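You operate a simulated robot arm through the tools that you are given. There is no shell and no other tool. Be economical: measure what you need, move in short steps, check, and stop when the job is done.

You run a simulated robot arm. Do the job below in one go: nothing can be reset, and whatever is moved stays where it is left.

JOB
Take the folded rag and leave it on the top of the clamp board. Put one of the cartons from the middle shelf of the steel shelving on the right end of the stretcher table. Turn the tension knob to 2. Take the ticket with the earliest date and leave it on the shelf over the rack counter. Put the brush from the rack counter on the bay f shelf. Take the brown offcut from the bay d shelf and leave it on the packing table. Open the upper drawer. Any order will do. Set down upright: carton.

The check looks at the end state, three seconds after you hand in, the way a careful person would. Anything else that was tipped, shoved, dropped, spilled or broken makes it a failure.

ROBOT AND FRAMES
A 7-joint arm with a two-finger parallel gripper on a trunk, on a base that drives. Base frame: it is fixed to the floor where the robot stands at the start and does not move with it; the origin is under the middle of the robot, x ahead of it, y to its left, z up. Units: m, rad, N and s.
With the tool pointing down near the work surface it reaches from about 0.5 to 0.96 m from the robot's upright axis, wherever it stands. Its first joint turns from -2.007 to 2.007 rad. Places, roughly: bay F shelf [-1.3, -3.2, 0.8]; brown offcut (6x4x2 cm) [-1.4, -3.1, 1.1]; brush (15x6x5 cm) [-2.2, -3.5, 0.8]; carton [0.75, 0.75, 1.5]; folded rag (7x8x3 cm) [0.9, 0.2, 1]; packing table [-0.1, -2.7, 0.8]; right end of the stretcher table (38x15 cm) [-4.08, 0.28, 0.78]; shelf over the rack counter [-1.8, -3.5, 1.4]; tension knob [-0.1, 1.6, 1]; ticket [-2, -3.5, 0.75]; top of the clamp board [-2.2, 0.2, 0.8]; upper drawer [-1.9, -3.4, 0.5]. Payload 3.91 kg.
Tool frame: the origin (TCP) lies between the finger pads and is the grasp point; the fingertips stand 0.03 m ahead of it; z points along the fingers, y is the line along which they close. Largest opening 0.11 m; finger width 0.02, thickness 0.01; the body of the gripper, 0.048 by 0.112 m, starts 0.055 m behind the TCP.
Orientation is that of the tool frame in the base frame, as a unit quaternion [w, x, y, z]. With the fingers straight down and closing along the base's y, the tool's x points along the base's -x, its y along +y and its z along -z.

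CONTROLS
- The arm moves only by the tool move_arm. Its argument "moves" is a list of rows, each an object (a shift or turn left out is 0, a gripper value left out holds the last) with "xyz": the shift along the tool's x, y, z in units of 500 mm (1.0 is 500 mm), a list of three; "dr": the turn, a rotation vector about the tool's x, y, z in units of 60 degrees (1.0 is 60 degrees), a list of three. In form: [{"xyz": [x, y, z], "dr": [ax, ay, az]}, ...]. A call has 1 to 10 rows; each row is the pose to reach, as a shift and turn from the pose commanded when the call began, along the tool's axes at that moment. "fingers" is the gripper command, from -1 (shut) to 1 (fully open), values between in proportion, set as the call begins (left out, the last holds). A call with a number of a shift or a turn outside -1 to 1 is refused whole. Each row takes 0.2 s and may step no farther than 0.05 m and 0.15 rad from the row before; otherwise, or with a gripper value out of range, the whole call is refused. Where a pose cannot be reached the arm comes as near as it can. A force on the tool above 40 N (or 10 N above the force at the start of the call, whichever is more), or a blocked arm, ends the call early, and 0.2 s more pass. The fingers move at their own pace (about 0.153 m/s each) and stop on an object; they squeeze with about 41 N. The grip force told is the motor's: it shows also when the fingers shut on nothing. Time passes only in rows, and 0.2 s behind the last, so rows that repeat a pose let the fingers close. It gives the time, the measured TCP pose, the force on the tool (base axes), the opening and the grip force at its end, in the units of the frame above (readings bear some noise), with the torque about the TCP (base axes, N m) and any sound that the robot's microphone picked up, and new pictures: "pictures" is both (left out), scene, wrist or none.
- Cameras (640 x 400 px; columns grow to the right, rows downward): "scene" is now at [0.1879, 0.2294, 1.2684]; the picture's right is [0.25, -0.97, 0.03], its down [-0.20, -0.08, -0.98] and it looks along [0.95, 0.24, -0.21] (base axes); focal length 214 px, centre (320, 200). "wrist" rides on the gripper at [0.072, 0.017, -0.103] in the tool frame; the picture's right is [-0.23, 0.97, 0.00], its down [-0.76, -0.18, -0.62] and it looks along [-0.61, -0.14, 0.78] (tool axes); focal length 222 px, centre (320, 200). There is no depth. A picture from a camera that has moved, and an enlarged one, comes with that camera's place and axes in the base frame and with its lens.
- lift_body(by): slides the trunk up (or, below 0, down) by that many m; the arm and the scene camera ride with it, the base frame stays. It gives what a move gives, with no picture.
- base_move(legs): drives the robot by 1 to 6 legs, each [ahead, left, turn to the left] in m, m and rad, along the robot's own axes; the way and the turn of a leg run together, so that a leg with both is an arc; at most 1.5 m and 3.142 rad a leg. The arm and the cameras ride along, it lands a little off, and it stops where it bumps. It gives what a move gives, and a new picture of the scene camera.
- head_to(pan, tilt): turns the head with the scene camera to pan (to the left, within 1.396 rad either way) and tilt (down, from -0.506 to 1.204), counted from straight ahead of the robot. It gives what a move gives, and a new picture of the scene camera.
- enlarge(camera, box): a new picture of the part [left, top, right, bottom] of that camera's present view, enlarged. The clock stands still meanwhile.
- job_done(): hands the job in; it is judged then, once.

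Go step by step. Nothing tells you exact positions but the pictures and the camera data: compare them with the known pose of the tool, close in by small moves and look again before you grip or let go. The budget is 186 turns and 260 pictures, counting those below and the enlarged ones. Unless the task says otherwise, let go and move clear before handing in.

The tools are called after ">>>" as name(argument=value, ...) on one line, values as JSON. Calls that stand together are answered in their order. move_arm: Moves the arm, as the interface text tells. Its arguments: {"type":"object","properties":{"moves":{"type":"array","items":{"type":"object","properties":{"xyz":{"type":"array","items":{"type":"number"}},"dr":{"type":"array","items":{"type":"number"}}}}},"fingers":{"type":"number"},"pictures":{"type":"string","enum":["both","scene","wrist","none"]}},"required":["moves"]} The other tools are called the same way: lift_body (by) slides the trunk up or down; base_move (legs) drives the base; head_to (pan, tilt) turns the head that bears the scene camera; enlarge (camera, box) takes an enlarged picture of a part of a camera's view; job_done () hands the job in.

At the start:

```text
t: 0.0
tool_pos: [0.3815, 0.3116, 1.073]
ee_rot: [0.005, 0.0, 1.0, 0.002]
wrist_force: [-0.5, 0.0, 0.6]
moment: [-0.05, -0.01, 0.02]
grip_width: 0.1099
finger_force: 0.0
trunk travel left (down, up): [-0.475, 0.515]
robot x, y, heading: [0.0484, -0.0185, 0.035]
head pan, tilt: [0.222, 0.274]
```

scene: 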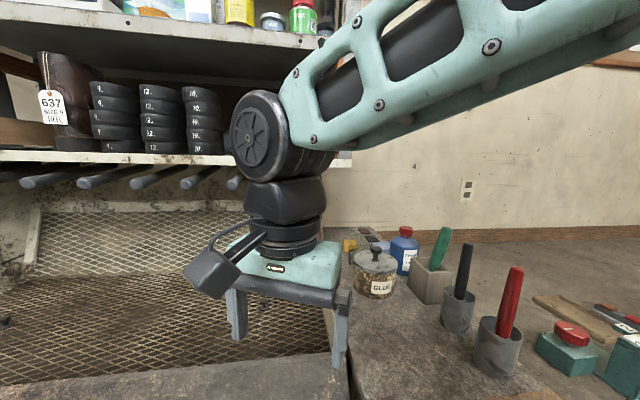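
wrist: 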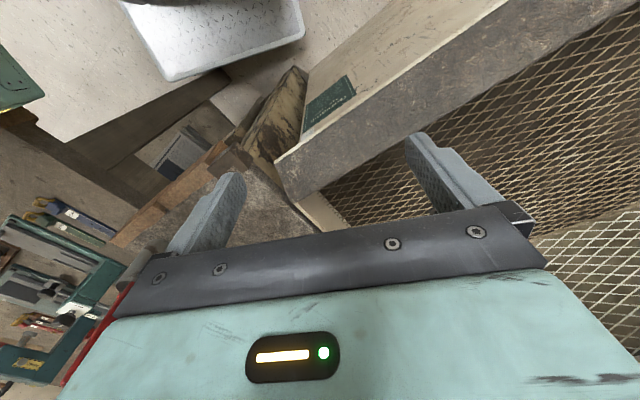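

I see a shelving unit ahead with a bench to the right; the gripper hangs in front of the shelving. First I look around with the head.

>>> head_to(pan=-0.1, tilt=0.5)

>>> head_to(pan=0.6, tilt=-0.2)

>>> head_to(pan=1.3, tilt=0.3)

>>> head_to(pan=-1.2, tilt=0.4)

```text
t: 0.8
tool_pos: [0.4472, 0.2817, 1.0291]
ee_rot: [-0.023, 0.041, 0.999, 0.012]
wrist_force: [0.9, 0.6, 0.2]
moment: [0.02, 0.05, -0.03]
grip_width: 0.1099
finger_force: 0.0
trunk travel left (down, up): [-0.475, 0.515]
robot x, y, heading: [0.0519, -0.034, 0.032]
head pan, tilt: [-0.099, 0.499]
camera scene: at [0.1876, 0.2072, 1.2414], right [-0.07, -1.0, 0.03], down [-0.41, 0.01, -0.91], along [0.91, -0.07, -0.41], focal length 214 px, centre (320, 200)
```

scene: 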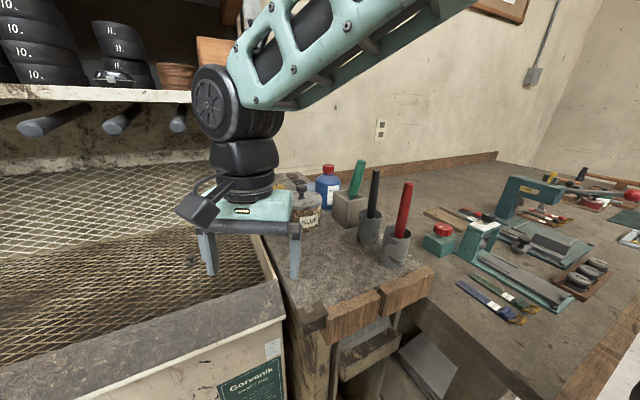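

```text
t: 1.9
tool_pos: [0.4513, 0.2832, 1.0282]
ee_rot: [-0.022, 0.045, 0.999, 0.013]
wrist_force: [-0.3, -0.5, 0.1]
moment: [-0.03, -0.03, -0.02]
grip_width: 0.11
finger_force: 0.2
trunk travel left (down, up): [-0.475, 0.515]
robot x, y, heading: [0.0517, -0.0354, 0.018]
head pan, tilt: [0.6, -0.201]
camera scene: at [0.1626, 0.2655, 1.3014], right [0.58, -0.81, 0.07], down [0.23, 0.09, -0.97], along [0.78, 0.58, 0.24], focal length 214 px, centre (320, 200)
```

scene: 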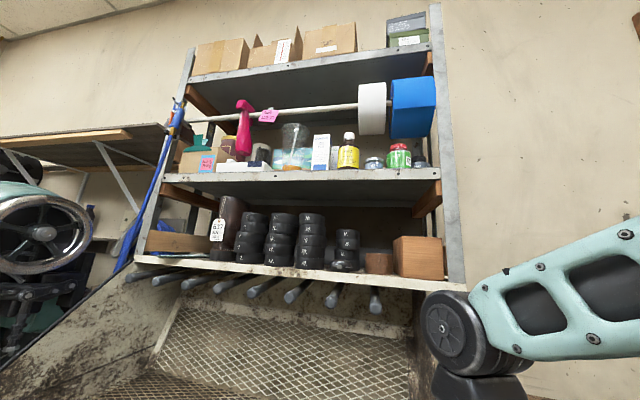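

```text
t: 3.0
tool_pos: [0.4512, 0.2826, 1.0288]
ee_rot: [-0.022, 0.047, 0.999, 0.013]
wrist_force: [-0.5, 0.4, 0.8]
moment: [-0.01, 0.0, -0.03]
grip_width: 0.1101
finger_force: 0.0
trunk travel left (down, up): [-0.475, 0.515]
robot x, y, heading: [0.046, -0.0303, 0.019]
head pan, tilt: [1.3, 0.3]
camera scene: at [0.1214, 0.3067, 1.2518], right [0.97, -0.25, 0.08], down [0.0, -0.32, -0.95], along [0.26, 0.92, -0.31], focal length 214 px, centre (320, 200)
```

scene: 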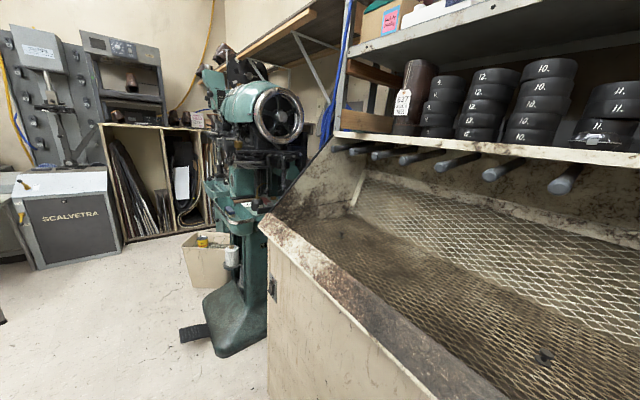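

```text
t: 5.2
tool_pos: [0.4507, 0.2809, 1.0265]
ee_rot: [-0.022, 0.049, 0.999, 0.013]
wrist_force: [0.2, 0.3, 0.1]
moment: [0.01, -0.01, 0.01]
grip_width: 0.1098
finger_force: 0.0
trunk travel left (down, up): [-0.475, 0.515]
robot x, y, heading: [0.0471, -0.0314, 0.019]
head pan, tilt: [-1.201, 0.4]
camera scene: at [0.1329, 0.1318, 1.2478], right [-0.92, -0.38, -0.06], down [-0.08, 0.33, -0.94], along [0.38, -0.86, -0.33], focal length 214 px, centre (320, 200)
```

scene: 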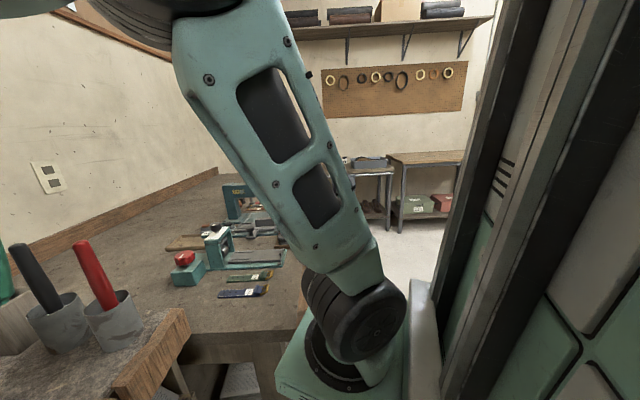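

The shelving's middle shelf holds several boxes and bottles. I'll look closer at the cartons and at the bench region.

>>> head_to(pan=0.6, tilt=-0.2)

>>> enlarge(camera="scene", box=[160, 80, 460, 280])

>>> head_to(pan=0.1, tilt=0.4)

>>> enlarge(camera="scene", box=[280, 140, 480, 265])

```text
t: 7.0
tool_pos: [0.4493, 0.2813, 1.0255]
ee_rot: [-0.02, 0.05, 0.998, 0.013]
wrist_force: [1.1, 0.5, -0.6]
moment: [0.01, 0.01, -0.02]
grip_width: 0.11
finger_force: 0.1
trunk travel left (down, up): [-0.475, 0.515]
robot x, y, heading: [0.0516, -0.0342, 0.017]
head pan, tilt: [0.6, -0.201]
camera scene: at [0.161, 0.2692, 1.2988], right [0.58, -0.81, 0.07], down [0.24, 0.08, -0.97], along [0.78, 0.58, 0.24], focal length 214 px, centre (320, 200)
```

scene: 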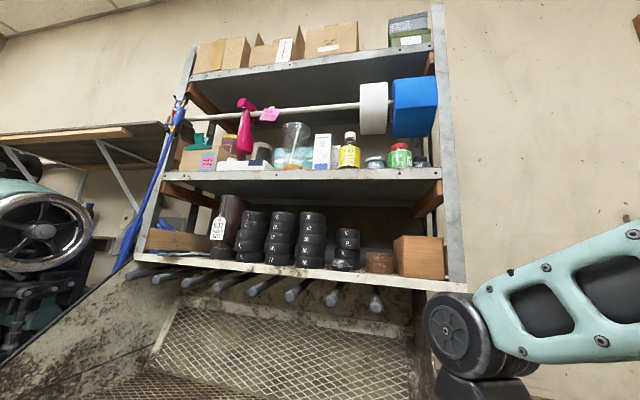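

```text
2.00 times, centred on (310, 180) of scene
camera zoom: at [0.161, 0.2692, 1.2988], right [0.58, -0.81, 0.07], down [0.24, 0.08, -0.97], along [0.78, 0.58, 0.24], focal length 429 px, centre (340, 240)
```

zoom: 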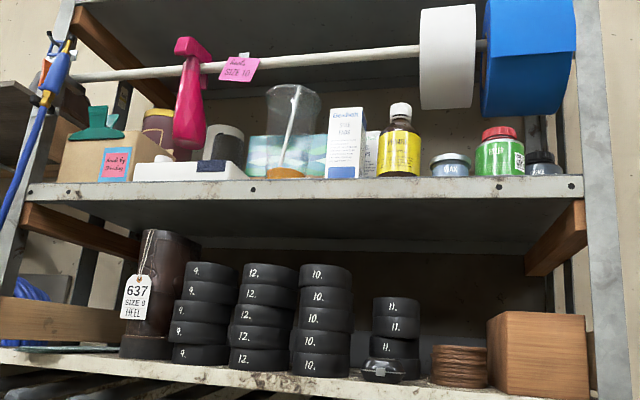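

```text
t: 8.0
tool_pos: [0.448, 0.2796, 1.0262]
ee_rot: [-0.021, 0.05, 0.998, 0.013]
wrist_force: [-0.5, -0.1, -0.1]
moment: [-0.03, 0.01, 0.02]
grip_width: 0.1101
finger_force: 0.1
trunk travel left (down, up): [-0.475, 0.515]
robot x, y, heading: [0.05, -0.0332, 0.014]
head pan, tilt: [0.099, 0.4]
camera scene: at [0.1887, 0.2309, 1.2471], right [0.12, -0.99, 0.05], down [-0.32, -0.08, -0.95], along [0.94, 0.09, -0.32], focal length 214 px, centre (320, 200)
```

scene: 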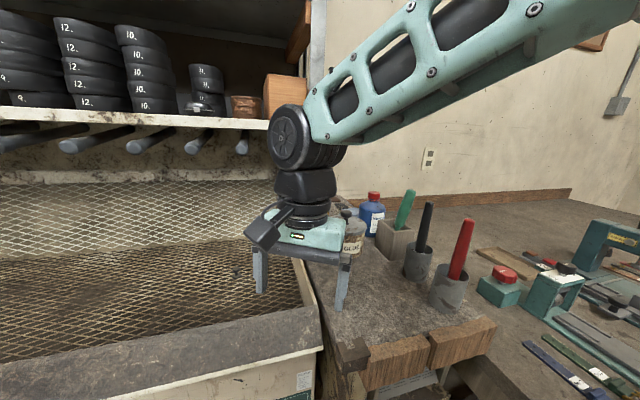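

```text
3.20 times, centred on (380, 202) of scene
camera zoom: at [0.1887, 0.2309, 1.2471], right [0.12, -0.99, 0.05], down [-0.32, -0.08, -0.95], along [0.94, 0.09, -0.32], focal length 686 px, centre (128, 192)
```

zoom: 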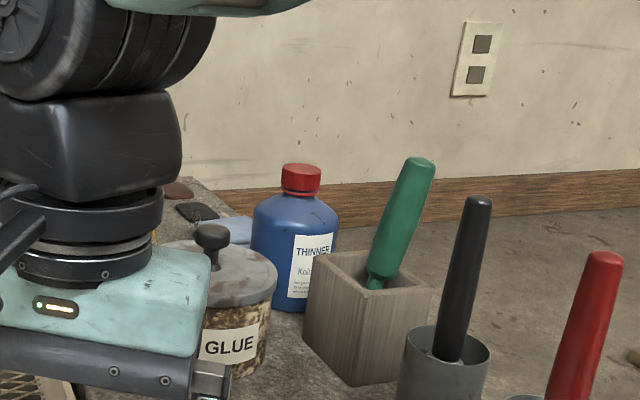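

The light-blue item behind the glue jar may be the rag; two white upright boxes stand on the middle shelf. I raise the trunk for parallax and a better look.

>>> lift_body(by=0.4)

>>> head_to(pan=0.5, tilt=0.0)

>>> head_to(pan=0.1, tilt=0.7)

```text
t: 8.3
tool_pos: [0.5028, 0.2478, 0.9948]
ee_rot: [-0.057, 0.074, 0.995, 0.042]
wrist_force: [0.6, 0.4, 1.9]
moment: [-0.01, 0.02, 0.05]
grip_width: 0.1104
finger_force: 0.0
trunk travel left (down, up): [-0.53, 0.46]
robot x, y, heading: [0.0454, -0.0076, 0.045]
head pan, tilt: [0.099, 0.4]
stopped: the arm was blocked; the commanded pose is now the measured one
```

```text
t: 9.2
tool_pos: [0.5024, 0.2741, 1.0011]
ee_rot: [-0.046, 0.045, 0.997, 0.039]
wrist_force: [0.1, 0.3, 0.7]
moment: [-0.03, -0.04, 0.01]
grip_width: 0.1102
finger_force: 0.0
trunk travel left (down, up): [-0.53, 0.46]
robot x, y, heading: [0.0477, -0.0091, 0.047]
head pan, tilt: [0.499, 0.0]
camera scene: at [0.1533, 0.247, 1.2949], right [0.52, -0.85, 0.04], down [0.08, 0.0, -1.0], along [0.85, 0.52, 0.07], focal length 214 px, centre (320, 200)
```

scene: 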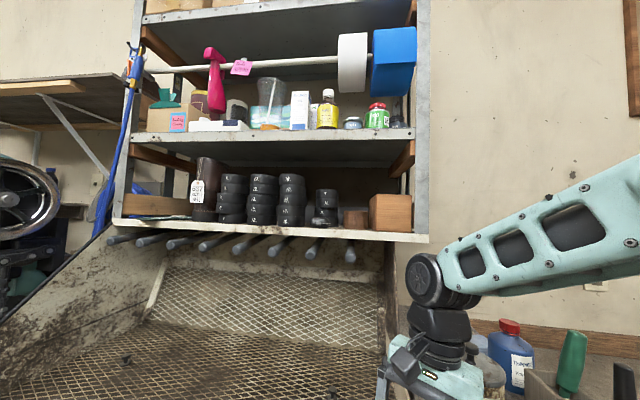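

```text
t: 10.3
tool_pos: [0.5023, 0.2733, 1.0012]
ee_rot: [-0.046, 0.045, 0.997, 0.038]
wrist_force: [0.1, 0.9, 0.3]
moment: [-0.05, 0.02, -0.02]
grip_width: 0.11
finger_force: 0.2
trunk travel left (down, up): [-0.53, 0.46]
robot x, y, heading: [0.0448, -0.0133, 0.05]
head pan, tilt: [0.099, 0.7]
camera scene: at [0.1655, 0.2127, 1.232], right [0.15, -0.99, 0.01], down [-0.57, -0.09, -0.81], along [0.81, 0.11, -0.58], focal length 214 px, centre (320, 200)
```

scene: 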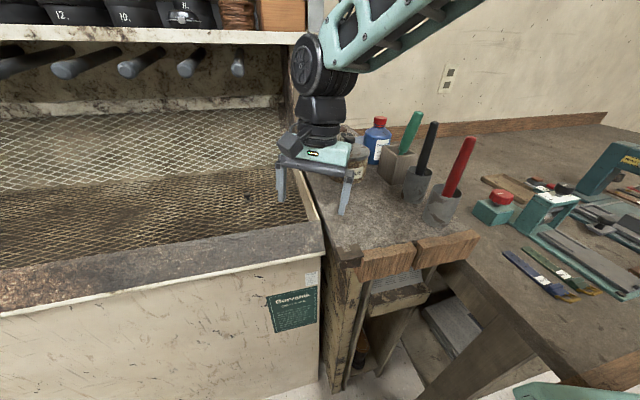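

The arm seems to press against the shelf edge from below, so I back the base off before raising the trunk.

>>> base_move(legs=[[-0.35, 0, 0]])

>>> head_to(pan=0.2, tilt=0.3)

```text
t: 11.0
tool_pos: [0.5709, 0.2889, 0.9846]
ee_rot: [-0.151, 0.018, 0.988, 0.034]
wrist_force: [-85.0, 2.8, 230.0]
moment: [-11.75, 3.31, -6.43]
grip_width: 0.1017
finger_force: 0.1
trunk travel left (down, up): [-0.53, 0.46]
robot x, y, heading: [0.0353, 0.007, 0.076]
head pan, tilt: [0.099, 0.7]
stopped in leg 1: the robot was blocked; the commanded pose is now the measured one
camera scene: at [0.1503, 0.2301, 1.2213], right [0.18, -0.98, 0.0], down [-0.57, -0.11, -0.81], along [0.8, 0.14, -0.58], focal length 214 px, centre (320, 200)
```

scene: 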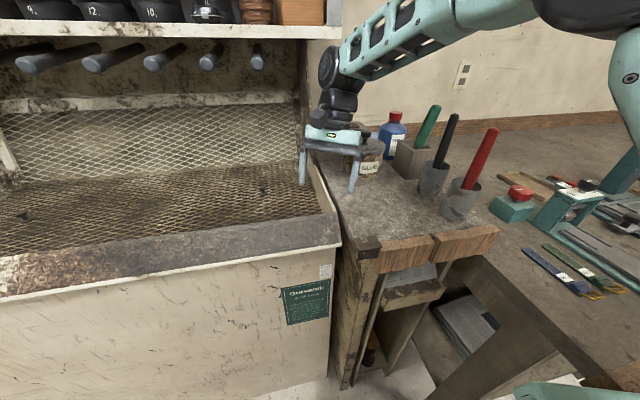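

```text
t: 11.9
tool_pos: [0.5713, 0.2939, 0.9826]
ee_rot: [-0.147, 0.015, 0.989, 0.02]
wrist_force: [-54.4, -18.8, 233.4]
moment: [-14.13, 2.17, -3.93]
grip_width: 0.11
finger_force: 0.0
trunk travel left (down, up): [-0.53, 0.46]
robot x, y, heading: [0.0336, 0.0184, 0.096]
head pan, tilt: [0.201, 0.3]
camera scene: at [0.1488, 0.2519, 1.2588], right [0.29, -0.96, 0.01], down [-0.21, -0.08, -0.97], along [0.93, 0.28, -0.22], focal length 214 px, centre (320, 200)
```

scene: 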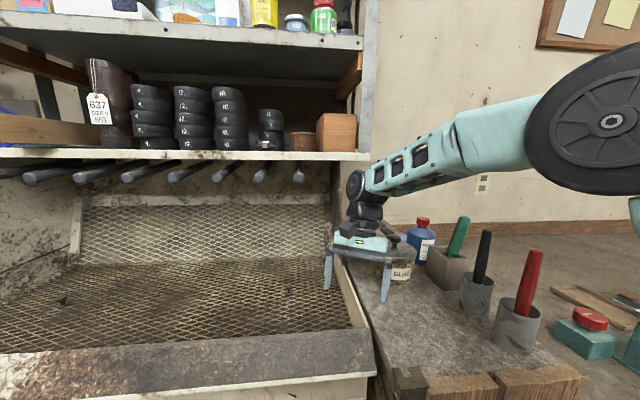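

The right fingertip is now pressed on the bench (large upward force). I raise the tool straight up.

>>> move_arm(moves=[{"xyz": [0, 0, -0.05]}, {"xyz": [0, 0, -0.1]}], pictures="scene")

```text
t: 12.2
tool_pos: [0.5865, 0.2873, 0.9814]
ee_rot: [-0.23, -0.001, 0.973, -0.002]
wrist_force: [-74.9, 25.6, 216.6]
moment: [-9.88, 3.15, -5.84]
grip_width: 0.0963
finger_force: 0.1
trunk travel left (down, up): [-0.53, 0.46]
robot x, y, heading: [0.0294, 0.0192, 0.098]
head pan, tilt: [0.201, 0.3]
stopped in row 1: the arm was blocked; the commanded pose is now the measured one
camera scene: at [0.1482, 0.255, 1.2558], right [0.29, -0.96, 0.01], down [-0.21, -0.08, -0.97], along [0.93, 0.28, -0.23], focal length 214 px, centre (320, 200)
```

scene: 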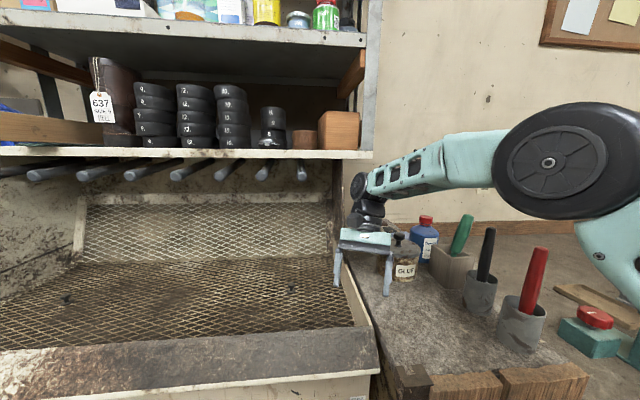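

The arm is jammed in an odd posture; I look along it before moving further.

>>> head_to(pan=-0.7, tilt=0.2)

>>> move_arm(moves=[{"xyz": [0, 0, 0]}], pictures="wrist")

```text
t: 13.4
tool_pos: [0.5855, 0.2938, 0.9799]
ee_rot: [-0.226, -0.002, 0.974, -0.01]
wrist_force: [-56.5, 10.0, 210.0]
moment: [-11.29, 2.46, -3.54]
grip_width: 0.1064
finger_force: 0.0
trunk travel left (down, up): [-0.53, 0.46]
robot x, y, heading: [0.0278, 0.0277, 0.108]
head pan, tilt: [-0.7, 0.201]
camera scene: at [0.1295, 0.1835, 1.2647], right [-0.56, -0.83, -0.05], down [-0.09, 0.12, -0.99], along [0.83, -0.54, -0.14], focal length 214 px, centre (320, 200)
```

scene: 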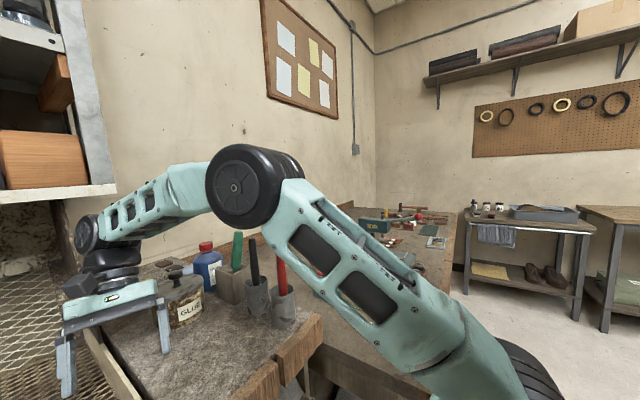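

```text
t: 13.8
tool_pos: [0.6017, 0.2896, 0.9739]
ee_rot: [-0.349, -0.027, 0.934, -0.068]
wrist_force: [-39.6, 37.2, 209.1]
moment: [-10.4, 2.28, -5.33]
grip_width: 0.1002
finger_force: 0.1
trunk travel left (down, up): [-0.53, 0.46]
robot x, y, heading: [0.0255, 0.0405, 0.133]
head pan, tilt: [-0.7, 0.201]
stopped in row 1: the arm was blocked; the commanded pose is now the measured one
camera wrist: at [0.6129, 0.3216, 1.0965], right [0.08, 0.96, -0.26], down [1.0, -0.08, -0.01], along [-0.03, -0.25, -0.97], focal length 222 px, centre (320, 200)
```

wrist: 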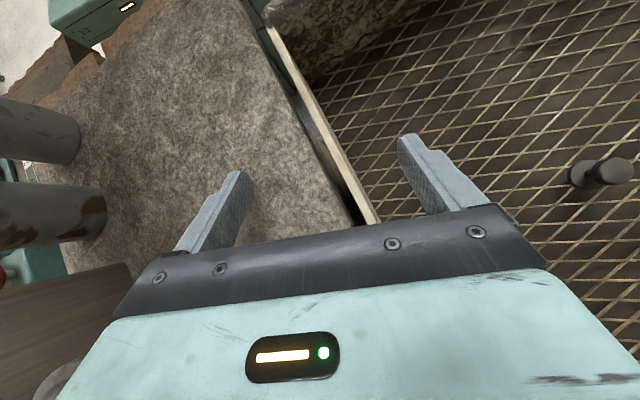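

The wrist is wedged between shelf board and bench, and tilting. I try pulling the tool back towards the robot.

>>> move_arm(moves=[{"xyz": [0.09, 0, 0.03]}, {"xyz": [0.18, 0, 0.05]}, {"xyz": [0.27, 0, 0.07]}], pictures="scene")

```text
t: 14.1
tool_pos: [0.6192, 0.2849, 0.9724]
ee_rot: [-0.389, -0.046, 0.916, -0.085]
wrist_force: [-39.2, 29.8, 194.9]
moment: [-9.86, -9.08, 18.77]
grip_width: 0.1103
finger_force: 0.5
trunk travel left (down, up): [-0.53, 0.46]
robot x, y, heading: [0.0222, 0.0363, 0.12]
head pan, tilt: [-0.7, 0.201]
stopped in row 1: the arm was blocked; the commanded pose is now the measured one
camera scene: at [0.1796, 0.2024, 1.2438], right [-0.55, -0.84, -0.02], down [-0.14, 0.11, -0.98], along [0.83, -0.53, -0.18], focal length 214 px, centre (320, 200)
```

scene: 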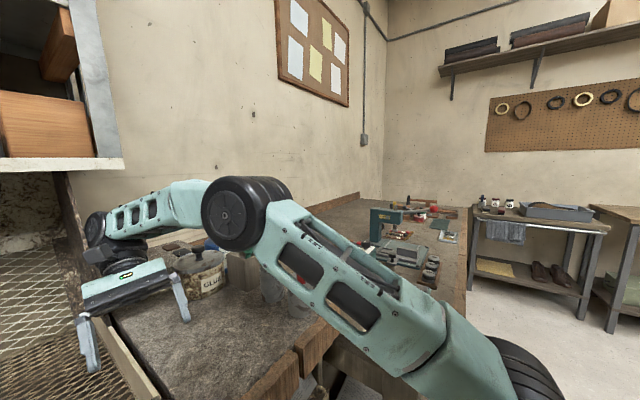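

The whole robot seems to be tipping, so something at its body is in contact. I look straight down around the robot.

>>> head_to(pan=-1.0, tilt=1.0)

>>> head_to(pan=0.2, tilt=1.2)

```text
t: 15.2
tool_pos: [0.619, 0.2858, 0.9706]
ee_rot: [-0.389, -0.041, 0.917, -0.085]
wrist_force: [-123.9, -72.8, 155.4]
moment: [3.75, -16.08, 10.2]
grip_width: 0.1103
finger_force: 0.5
trunk travel left (down, up): [-0.53, 0.46]
robot x, y, heading: [0.0217, 0.0409, 0.123]
head pan, tilt: [-1.0, 1.0]
camera scene: at [0.1709, 0.2068, 1.1663], right [-0.77, -0.64, -0.01], down [-0.54, 0.65, -0.54], along [0.36, -0.41, -0.84], focal length 214 px, centre (320, 200)
```

scene: 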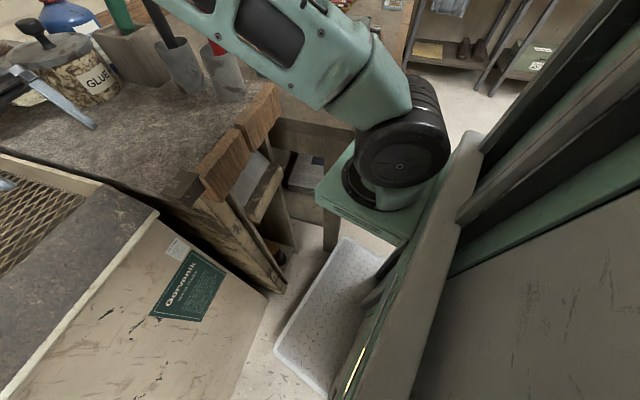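

```text
t: 16.6
tool_pos: [0.6175, 0.2854, 0.9695]
ee_rot: [-0.391, -0.041, 0.915, -0.084]
wrist_force: [-124.6, -77.2, 150.3]
moment: [3.83, -15.6, 9.66]
grip_width: 0.1101
finger_force: 0.0
trunk travel left (down, up): [-0.53, 0.46]
robot x, y, heading: [0.0216, 0.0426, 0.129]
head pan, tilt: [0.201, 1.201]
camera scene: at [0.1792, 0.2784, 1.1543], right [0.32, -0.95, 0.0], down [-0.88, -0.3, -0.37], along [0.35, 0.12, -0.93], focal length 214 px, centre (320, 200)
```

scene: 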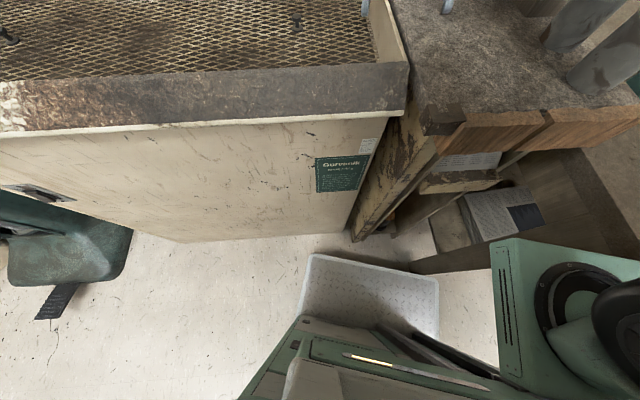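

The robot is now level on the floor and its body looks clear. I try a small base move backwards.

>>> base_move(legs=[[-0.1, 0, 0]])

```text
t: 17.4
tool_pos: [0.6175, 0.2856, 0.9693]
ee_rot: [-0.377, -0.025, 0.921, -0.091]
wrist_force: [-8.2, -4.6, 9.0]
moment: [-0.24, -0.25, -0.02]
grip_width: 0.1098
finger_force: 0.1
trunk travel left (down, up): [-0.53, 0.46]
robot x, y, heading: [0.0014, 0.0461, 0.135]
head pan, tilt: [0.201, 1.201]
stopped in leg 1: the force on the tool passed its limit at 257 N (the readings are from after the stop); the commanded pose is now the measured one
camera scene: at [0.1672, 0.2861, 1.15], right [0.33, -0.94, 0.0], down [-0.88, -0.31, -0.36], along [0.34, 0.12, -0.93], focal length 214 px, centre (320, 200)
```

scene: 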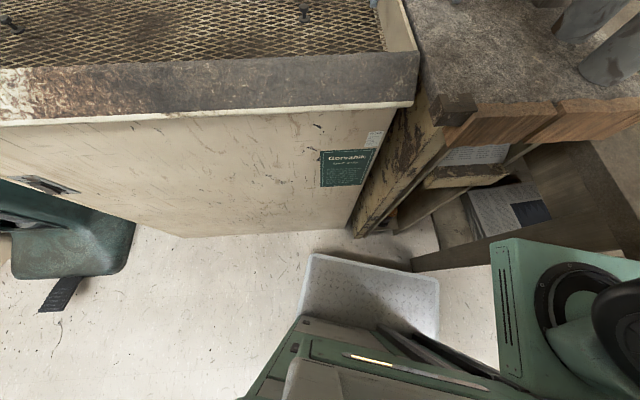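

Forces are released. I retract the tool toward the robot, raise it and turn it upright again.

>>> move_arm(moves=[{"xyz": [0.08, 0.0, 0.03]}, {"xyz": [0.16, 0.0, 0.05], "dr": [0, -0.12, 0]}, {"xyz": [0.22, 0.0, 0.06], "dr": [0, -0.25, 0]}, {"xyz": [0.24, 0.0, 0.06], "dr": [0, -0.38, 0]}, {"xyz": [0.26, 0.0, 0.05], "dr": [0, -0.51, 0]}, {"xyz": [0.28, 0.0, 0.05], "dr": [0, -0.63, 0]}, {"xyz": [0.28, 0.0, 0.05], "dr": [0, -0.74, 0]}], pictures="scene")

```text
t: 19.1
tool_pos: [0.5, 0.2849, 1.0503]
ee_rot: [0.0, -0.057, 0.996, -0.075]
wrist_force: [-0.1, 0.1, -0.8]
moment: [0.0, -0.02, -0.01]
grip_width: 0.1097
finger_force: 0.0
trunk travel left (down, up): [-0.53, 0.46]
robot x, y, heading: [0.0012, 0.0424, 0.134]
head pan, tilt: [0.201, 1.201]
camera scene: at [0.1679, 0.2865, 1.1512], right [0.33, -0.94, 0.0], down [-0.88, -0.31, -0.36], along [0.34, 0.12, -0.93], focal length 214 px, centre (320, 200)
```

scene: 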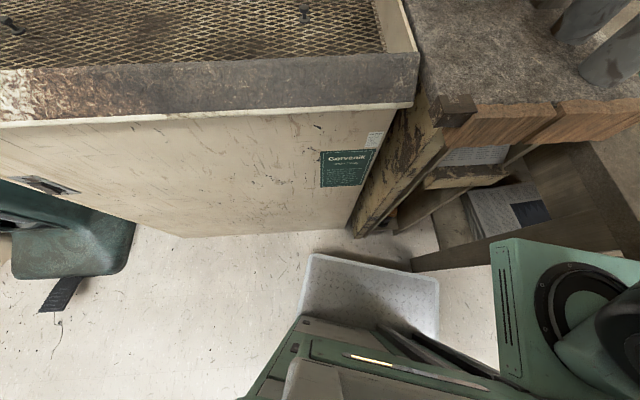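

Freed and steady. I back away 0.35 m and survey.

>>> base_move(legs=[[-0.35, 0, 0]])

>>> head_to(pan=0.0, tilt=0.4)

```text
t: 21.4
tool_pos: [0.145, 0.2355, 1.0505]
ee_rot: [-0.002, -0.055, 0.996, -0.076]
wrist_force: [0.6, 0.1, -1.1]
moment: [-0.01, 0.01, -0.03]
grip_width: 0.11
finger_force: 0.0
trunk travel left (down, up): [-0.53, 0.46]
robot x, y, heading: [-0.3549, -0.0029, 0.13]
head pan, tilt: [0.201, 1.201]
camera scene: at [-0.1886, 0.2386, 1.1512], right [0.32, -0.95, 0.0], down [-0.88, -0.3, -0.36], along [0.34, 0.12, -0.93], focal length 214 px, centre (320, 200)
```

scene: 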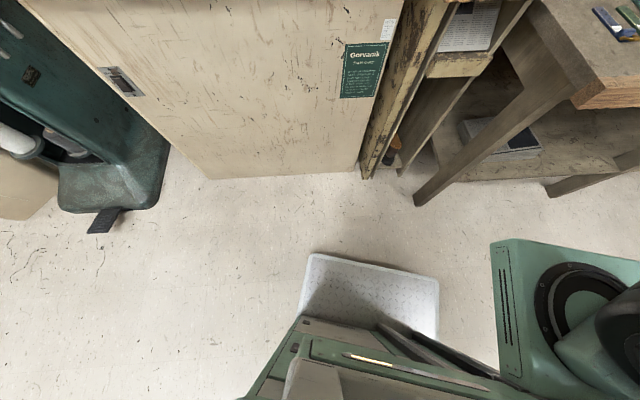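

```text
t: 22.5
tool_pos: [0.1443, 0.2373, 1.0501]
ee_rot: [-0.001, -0.055, 0.996, -0.075]
wrist_force: [0.0, 0.5, -0.2]
moment: [-0.02, -0.01, -0.03]
grip_width: 0.1098
finger_force: 0.0
trunk travel left (down, up): [-0.53, 0.46]
robot x, y, heading: [-0.3526, -0.003, 0.132]
head pan, tilt: [0.0, 0.4]
camera scene: at [-0.1496, 0.2325, 1.214], right [0.13, -0.99, 0.0], down [-0.39, -0.05, -0.92], along [0.91, 0.12, -0.39], focal length 214 px, centre (320, 200)
```

scene: 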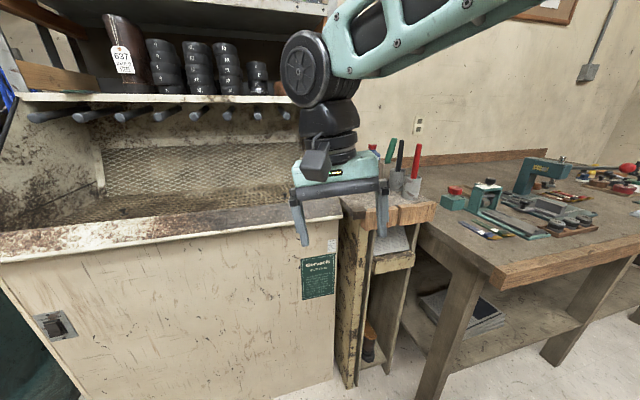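

Clear now. Raise the trunk and look at both the bench top and the shelving from above.

>>> lift_body(by=0.4)

>>> head_to(pan=0.3, tilt=0.2)

>>> enlarge(camera="scene", box=[200, 200, 520, 400])

```text
t: 26.3
tool_pos: [0.1452, 0.2372, 1.4506]
ee_rot: [-0.001, -0.055, 0.996, -0.075]
wrist_force: [-0.2, -0.3, -0.5]
moment: [-0.02, -0.04, 0.03]
grip_width: 0.1099
finger_force: 0.0
trunk travel left (down, up): [-0.93, 0.06]
robot x, y, heading: [-0.3526, 0.0011, 0.13]
head pan, tilt: [0.0, 0.4]
```

```text
t: 27.1
tool_pos: [0.1444, 0.2367, 1.45]
ee_rot: [-0.002, -0.056, 0.996, -0.075]
wrist_force: [0.2, 0.1, -0.1]
moment: [-0.02, 0.01, -0.02]
grip_width: 0.1099
finger_force: 0.1
trunk travel left (down, up): [-0.93, 0.06]
robot x, y, heading: [-0.3544, -0.0007, 0.126]
head pan, tilt: [0.3, 0.201]
camera scene: at [-0.1567, 0.2592, 1.6326], right [0.42, -0.91, 0.0], down [-0.18, -0.08, -0.98], along [0.89, 0.41, -0.2], focal length 214 px, centre (320, 200)
```

scene: 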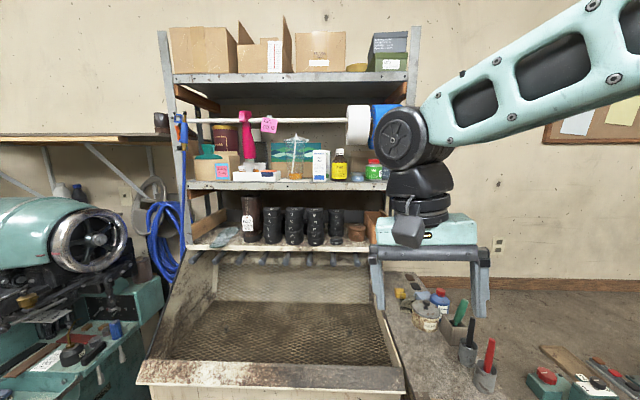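

```text
2.00 times, centred on (360, 300) of scene
camera zoom: at [-0.1567, 0.2592, 1.6326], right [0.42, -0.91, 0.0], down [-0.18, -0.08, -0.98], along [0.89, 0.41, -0.2], focal length 429 px, centre (240, 0)
```

zoom: 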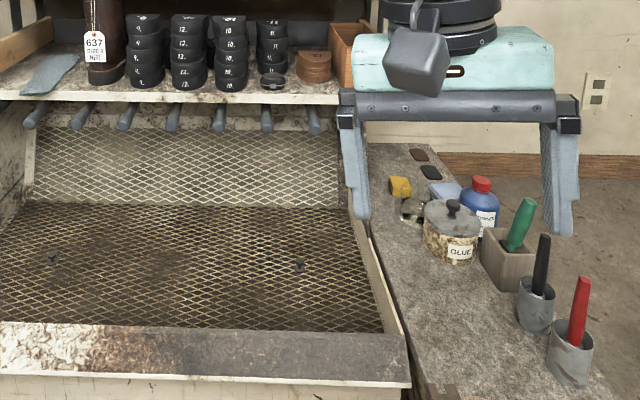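

>>> enlarge(camera="scene", box=[190, 120, 390, 245])

>>> enlarge(camera="scene", box=[380, 270, 480, 332])

```text
3.20 times, centred on (290, 182) of scene
camera zoom: at [-0.1567, 0.2592, 1.6326], right [0.42, -0.91, 0.0], down [-0.18, -0.08, -0.98], along [0.89, 0.41, -0.2], focal length 686 px, centre (416, 256)
```

zoom: 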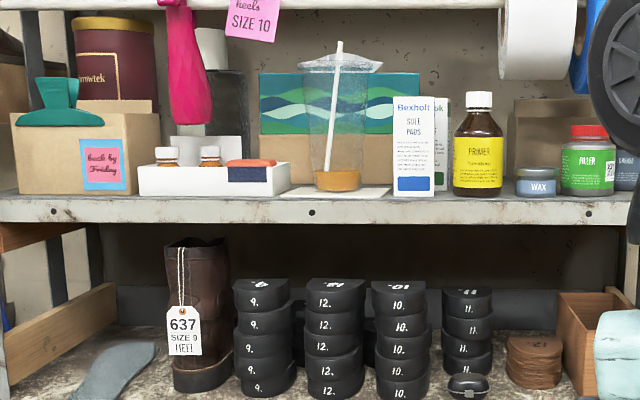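

```text
6.40 times, centred on (430, 301) of scene
camera zoom: at [-0.1567, 0.2592, 1.6326], right [0.42, -0.91, 0.0], down [-0.18, -0.08, -0.98], along [0.89, 0.41, -0.2], focal length 1373 px, centre (-384, -446)
```

zoom: 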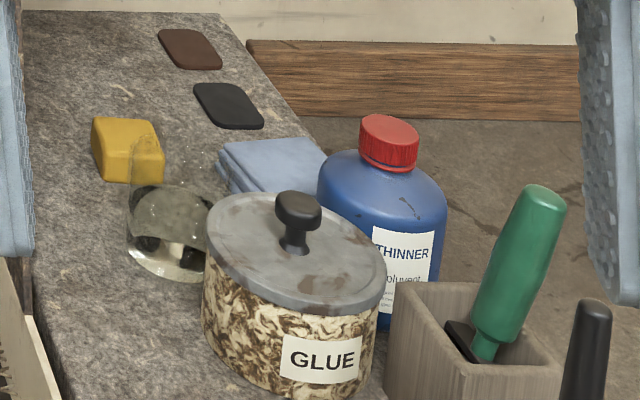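

Two "Bexholt sole pads" cartons stand on the middle shelf; the front one's base centre is near (0.62, 0.62, 1.534), about 5.5 cm wide and 12.5 cm tall. I extend the tool forward and turn it horizontal.

>>> move_arm(moves=[{"xyz": [-0.08, 0, 0.0], "dr": [0, -0.14, 0]}, {"xyz": [-0.16, 0, 0.0], "dr": [0, -0.28, 0]}, {"xyz": [-0.24, 0, 0.0], "dr": [0, -0.42, 0]}, {"xyz": [-0.24, 0, 0.0], "dr": [0, -0.56, 0]}, {"xyz": [-0.24, 0, 0.0], "dr": [0, -0.7, 0]}, {"xyz": [-0.24, 0, 0.0], "dr": [0, -0.84, 0]}, {"xyz": [-0.24, 0, 0.0], "dr": [0, -0.98, 0]}], pictures="none")

>>> move_arm(moves=[{"dr": [0, -0.14, 0]}, {"dr": [0, -0.28, 0]}, {"dr": [0, -0.42, 0]}, {"dr": [0, -0.52, 0]}])

```text
t: 28.7
tool_pos: [0.2624, 0.2504, 1.4477]
ee_rot: [0.488, -0.084, 0.868, -0.038]
wrist_force: [1.5, 0.1, 0.0]
moment: [-0.02, 0.02, 0.0]
grip_width: 0.1103
finger_force: 0.1
trunk travel left (down, up): [-0.93, 0.06]
robot x, y, heading: [-0.3513, -0.0045, 0.132]
head pan, tilt: [0.3, 0.201]
```

```text
t: 29.7
tool_pos: [0.2633, 0.2507, 1.4493]
ee_rot: [0.704, -0.092, 0.704, -0.014]
wrist_force: [-0.1, 0.1, -0.2]
moment: [-0.01, 0.02, -0.02]
grip_width: 0.1101
finger_force: 0.0
trunk travel left (down, up): [-0.93, 0.06]
robot x, y, heading: [-0.3532, -0.0044, 0.132]
head pan, tilt: [0.3, 0.201]
camera scene: at [-0.1569, 0.2592, 1.6327], right [0.42, -0.91, 0.0], down [-0.18, -0.08, -0.98], along [0.89, 0.41, -0.2], focal length 214 px, centre (320, 200)
camera wrist: at [0.1603, 0.2444, 1.3764], right [-0.11, 0.99, 0.08], down [-0.61, -0.13, 0.79], along [0.79, 0.04, 0.61], focal length 222 px, centre (320, 200)
```

scene: 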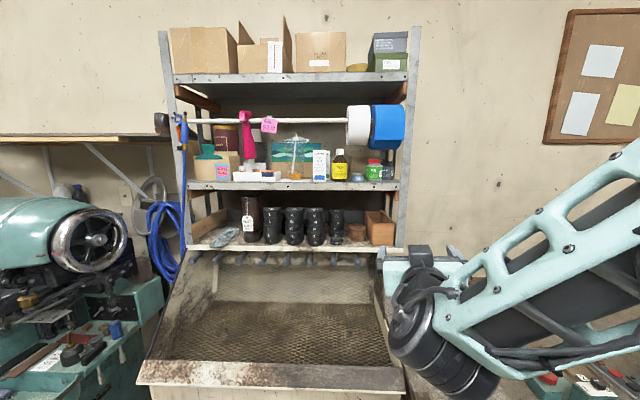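
wrist: 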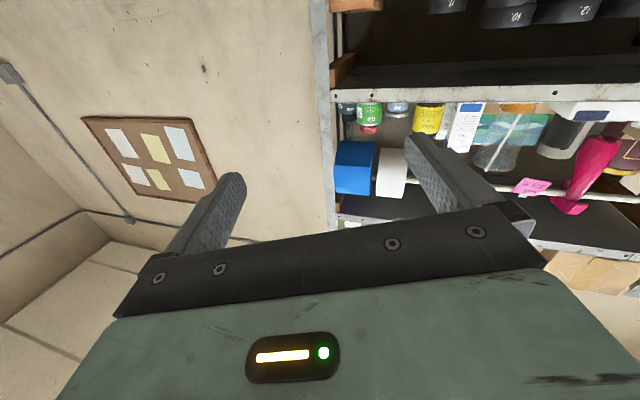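

The shelving faces me at a yaw of about 23°, so I level the gripper, raise it, turn the base and approach along that normal.

>>> move_arm(moves=[{"xyz": [-0.09, 0, 0.0], "dr": [0, 0, 0.143]}, {"xyz": [-0.18, 0, 0.0], "dr": [0, 0, 0.143]}, {"xyz": [-0.27, 0, 0.0], "dr": [0, 0, 0.143]}, {"xyz": [-0.34, 0, 0.0], "dr": [0, 0, 0.143]}], pictures="none")

>>> base_move(legs=[[0, 0, 0.29], [0.25, 0, 0]])

```text
t: 30.7
tool_pos: [0.2642, 0.2749, 1.617]
ee_rot: [0.702, -0.04, 0.71, 0.04]
wrist_force: [-0.3, -0.6, 0.8]
moment: [0.01, 0.01, -0.02]
grip_width: 0.1102
finger_force: 0.0
trunk travel left (down, up): [-0.93, 0.06]
robot x, y, heading: [-0.3544, 0.001, 0.128]
head pan, tilt: [0.3, 0.201]
```

```text
t: 33.5
tool_pos: [0.3882, 0.5425, 1.6166]
ee_rot: [0.689, -0.141, 0.697, 0.139]
wrist_force: [0.4, -0.8, -0.8]
moment: [0.01, -0.01, 0.0]
grip_width: 0.1099
finger_force: 0.2
trunk travel left (down, up): [-0.93, 0.06]
robot x, y, heading: [-0.1236, 0.0985, 0.419]
head pan, tilt: [0.3, 0.201]
camera scene: at [-0.0088, 0.4075, 1.6326], right [0.66, -0.75, 0.0], down [-0.15, -0.13, -0.98], along [0.74, 0.65, -0.2], focal length 214 px, centre (320, 200)
```

scene: 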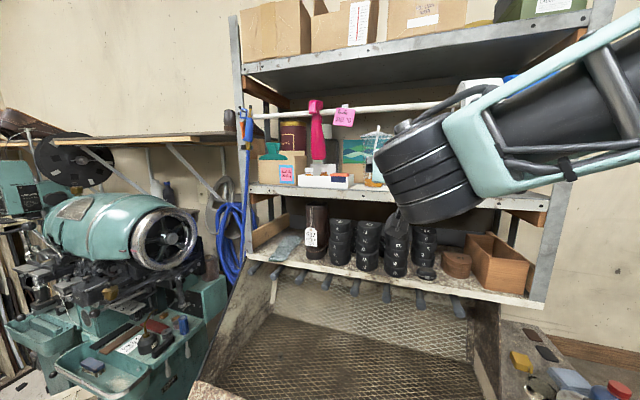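

>>> move_arm(moves=[{"xyz": [0, -0.038, 0.08]}], pictures="wrist")

>>> enlarge(camera="wrist", box=[220, 0, 480, 200])

```text
t: 33.9
tool_pos: [0.4325, 0.5404, 1.6175]
ee_rot: [0.689, -0.141, 0.697, 0.14]
wrist_force: [0.1, -0.3, -1.3]
moment: [-0.03, 0.01, -0.05]
grip_width: 0.11
finger_force: 0.0
trunk travel left (down, up): [-0.93, 0.06]
robot x, y, heading: [-0.1207, 0.1006, 0.42]
head pan, tilt: [0.3, 0.201]
camera wrist: at [0.3305, 0.5147, 1.5466], right [-0.38, 0.9, 0.23], down [-0.5, -0.4, 0.77], along [0.78, 0.18, 0.6], focal length 222 px, centre (320, 200)
```

wrist: 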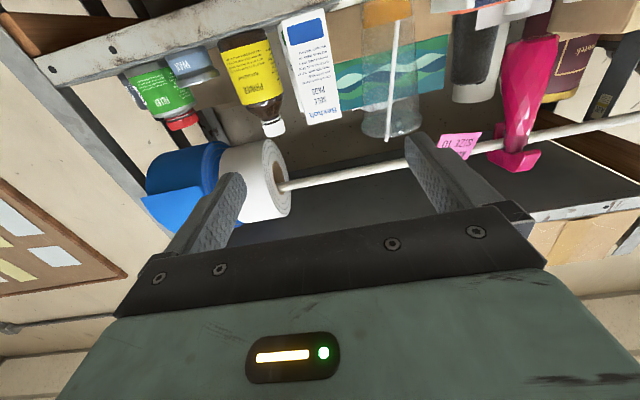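

```text
2.00 times, centred on (350, 100) of wrist
camera zoom: at [0.3305, 0.5147, 1.5466], right [-0.38, 0.9, 0.23], down [-0.5, -0.4, 0.77], along [0.78, 0.18, 0.6], focal length 444 px, centre (260, 400)
```

zoom: 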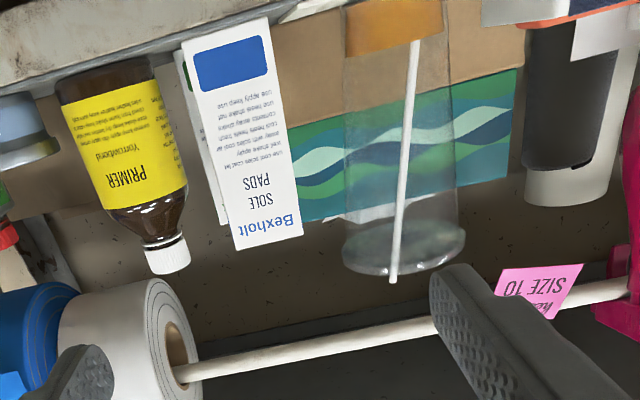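

The carton's front is at (0.624, 0.620), 4.7 cm wide, straight ahead of the gripper; the second carton stands about 7 cm deeper. I narrow the fingers to pass the primer bottle and advance 0.16 m.

>>> move_arm(moves=[{"xyz": [0, 0, 0.0]}, {"xyz": [0, 0, 0.08]}, {"xyz": [0, 0, 0.16]}, {"xyz": [0, 0, 0.24]}, {"xyz": [0, 0, 0.32]}], fingers=0.09, pictures="both")

```text
t: 35.1
tool_pos: [0.5799, 0.6031, 1.6147]
ee_rot: [0.689, -0.14, 0.697, 0.139]
wrist_force: [0.2, -0.2, 0.1]
moment: [-0.01, 0.0, -0.01]
grip_width: 0.06
finger_force: 0.0
trunk travel left (down, up): [-0.93, 0.06]
robot x, y, heading: [-0.1247, 0.099, 0.418]
head pan, tilt: [0.3, 0.201]
camera scene: at [-0.0089, 0.4075, 1.6326], right [0.66, -0.75, 0.0], down [-0.15, -0.13, -0.98], along [0.74, 0.65, -0.2], focal length 214 px, centre (320, 200)
camera wrist: at [0.478, 0.5781, 1.5437], right [-0.38, 0.9, 0.23], down [-0.5, -0.4, 0.77], along [0.78, 0.18, 0.6], focal length 222 px, centre (320, 200)
```

scene: 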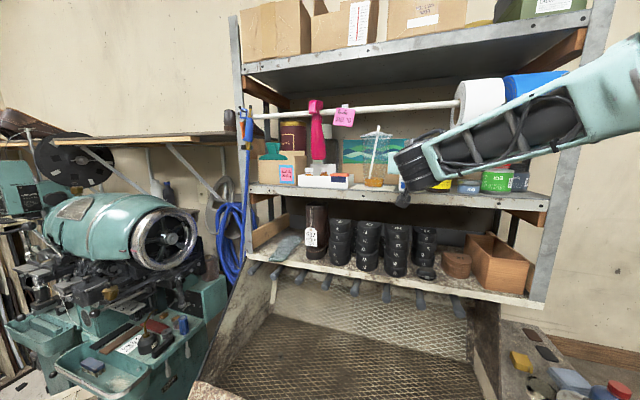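
wrist: 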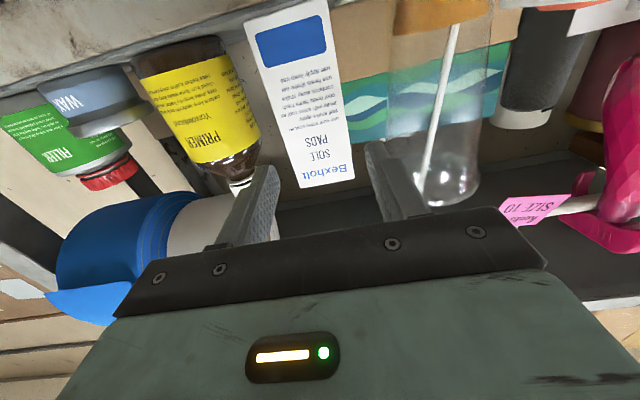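

Aligned with the carton. I advance 6.5 cm and close.

>>> move_arm(moves=[{"xyz": [0, -0.002, 0.07]}, {"xyz": [0, -0.002, 0.13]}, {"xyz": [0, -0.002, 0.13]}], pictures="wrist")

```text
t: 35.9
tool_pos: [0.6423, 0.6252, 1.6138]
ee_rot: [0.689, -0.141, 0.697, 0.14]
wrist_force: [0.6, 0.2, 0.9]
moment: [0.05, -0.02, 0.0]
grip_width: 0.0599
finger_force: 0.0
trunk travel left (down, up): [-0.93, 0.06]
robot x, y, heading: [-0.1201, 0.1006, 0.423]
head pan, tilt: [0.3, 0.201]
camera wrist: at [0.5412, 0.6011, 1.5432], right [-0.38, 0.9, 0.23], down [-0.5, -0.4, 0.77], along [0.78, 0.18, 0.6], focal length 222 px, centre (320, 200)
```

wrist: 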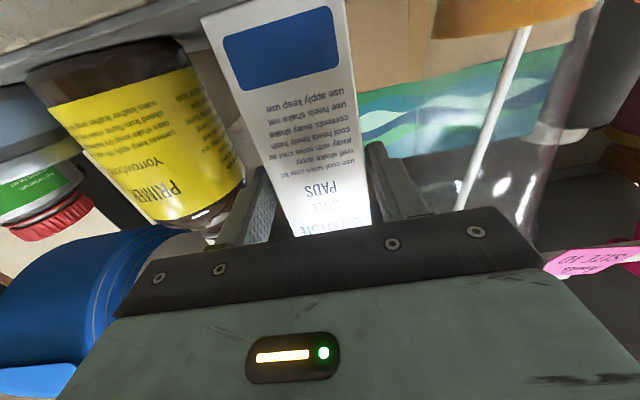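

>>> move_arm(moves=[{"xyz": [0, 0, 0]}, {"xyz": [0, 0, 0]}], fingers=-1, pictures="none")

>>> move_arm(moves=[{"xyz": [-0.03, 0, 0]}, {"xyz": [-0.05, 0, 0]}, {"xyz": [-0.05, 0, 0]}], pictures="wrist")

```text
t: 36.5
tool_pos: [0.6437, 0.6254, 1.614]
ee_rot: [0.689, -0.14, 0.697, 0.139]
wrist_force: [0.2, 1.0, 1.1]
moment: [0.02, -0.04, -0.02]
grip_width: 0.0513
finger_force: 41.7
trunk travel left (down, up): [-0.93, 0.06]
robot x, y, heading: [-0.125, 0.0998, 0.421]
head pan, tilt: [0.3, 0.201]
```

```text
t: 37.3
tool_pos: [0.6426, 0.6262, 1.6388]
ee_rot: [0.689, -0.141, 0.697, 0.139]
wrist_force: [0.7, 0.5, -0.3]
moment: [0.01, -0.01, 0.02]
grip_width: 0.0515
finger_force: 41.2
trunk travel left (down, up): [-0.93, 0.06]
robot x, y, heading: [-0.1202, 0.1005, 0.416]
head pan, tilt: [0.3, 0.201]
camera wrist: at [0.5406, 0.6016, 1.568], right [-0.38, 0.9, 0.23], down [-0.5, -0.4, 0.77], along [0.78, 0.18, 0.6], focal length 222 px, centre (320, 200)
```

wrist: 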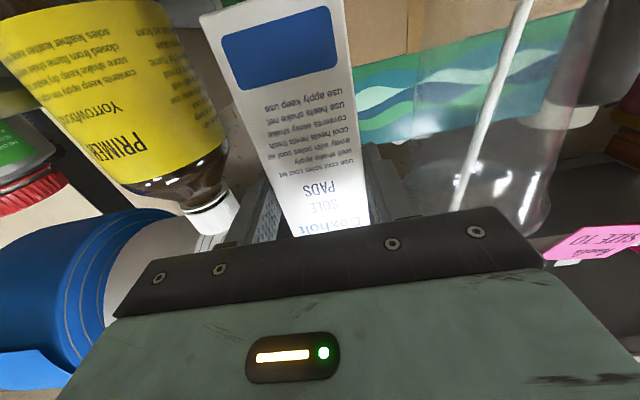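

The carton is held. I retract it straight back.

>>> move_arm(moves=[{"xyz": [0, 0, -0.09]}, {"xyz": [0, 0, -0.18]}, {"xyz": [0, 0, -0.27]}, {"xyz": [0, 0, -0.36]}, {"xyz": [0, 0, -0.44]}], pictures="wrist")

>>> base_move(legs=[[-0.45, 0, 0]])

>>> head_to(pan=1.3, tilt=0.2)

```text
t: 38.5
tool_pos: [0.4381, 0.5405, 1.6384]
ee_rot: [0.689, -0.14, 0.698, 0.139]
wrist_force: [0.5, -0.9, -0.3]
moment: [-0.01, 0.04, 0.02]
grip_width: 0.0513
finger_force: 41.1
trunk travel left (down, up): [-0.93, 0.06]
robot x, y, heading: [-0.1214, 0.0995, 0.416]
head pan, tilt: [0.3, 0.201]
camera wrist: at [0.3371, 0.5164, 1.5679], right [-0.38, 0.9, 0.23], down [-0.5, -0.4, 0.77], along [0.78, 0.18, 0.6], focal length 222 px, centre (320, 200)
```

wrist: 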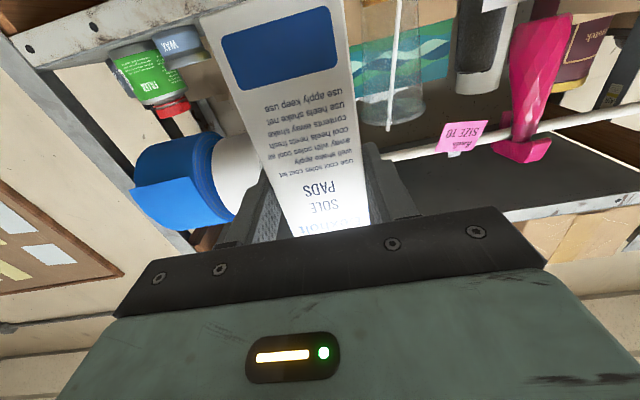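

```text
t: 41.2
tool_pos: [0.0344, 0.3606, 1.6392]
ee_rot: [0.689, -0.141, 0.698, 0.139]
wrist_force: [-0.2, 0.2, -0.8]
moment: [0.05, 0.01, 0.0]
grip_width: 0.0512
finger_force: 40.8
trunk travel left (down, up): [-0.93, 0.06]
robot x, y, heading: [-0.5262, -0.0804, 0.42]
head pan, tilt: [0.3, 0.201]
camera scene: at [-0.414, 0.2269, 1.6326], right [0.66, -0.75, 0.0], down [-0.15, -0.13, -0.98], along [0.74, 0.65, -0.2], focal length 214 px, centre (320, 200)
```

scene: 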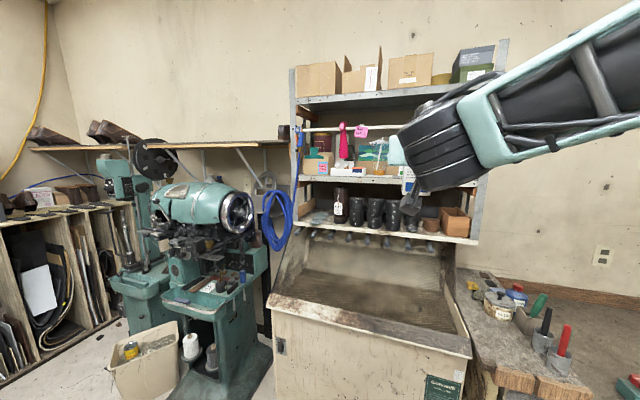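

```text
t: 42.5
tool_pos: [0.0339, 0.3605, 1.6387]
ee_rot: [0.688, -0.142, 0.698, 0.14]
wrist_force: [0.3, -0.7, -0.8]
moment: [0.01, 0.01, 0.0]
grip_width: 0.0515
finger_force: 41.0
trunk travel left (down, up): [-0.93, 0.06]
robot x, y, heading: [-0.5283, -0.0795, 0.425]
head pan, tilt: [1.3, 0.201]
camera scene: at [-0.498, 0.2575, 1.6326], right [0.99, 0.15, 0.0], down [0.03, -0.2, -0.98], along [-0.15, 0.97, -0.2], focal length 214 px, centre (320, 200)
```

scene: 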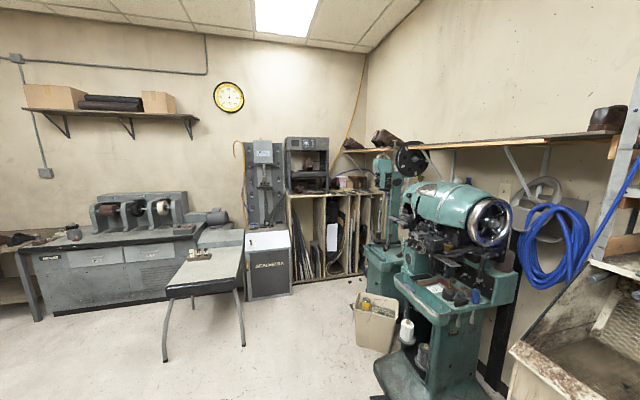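

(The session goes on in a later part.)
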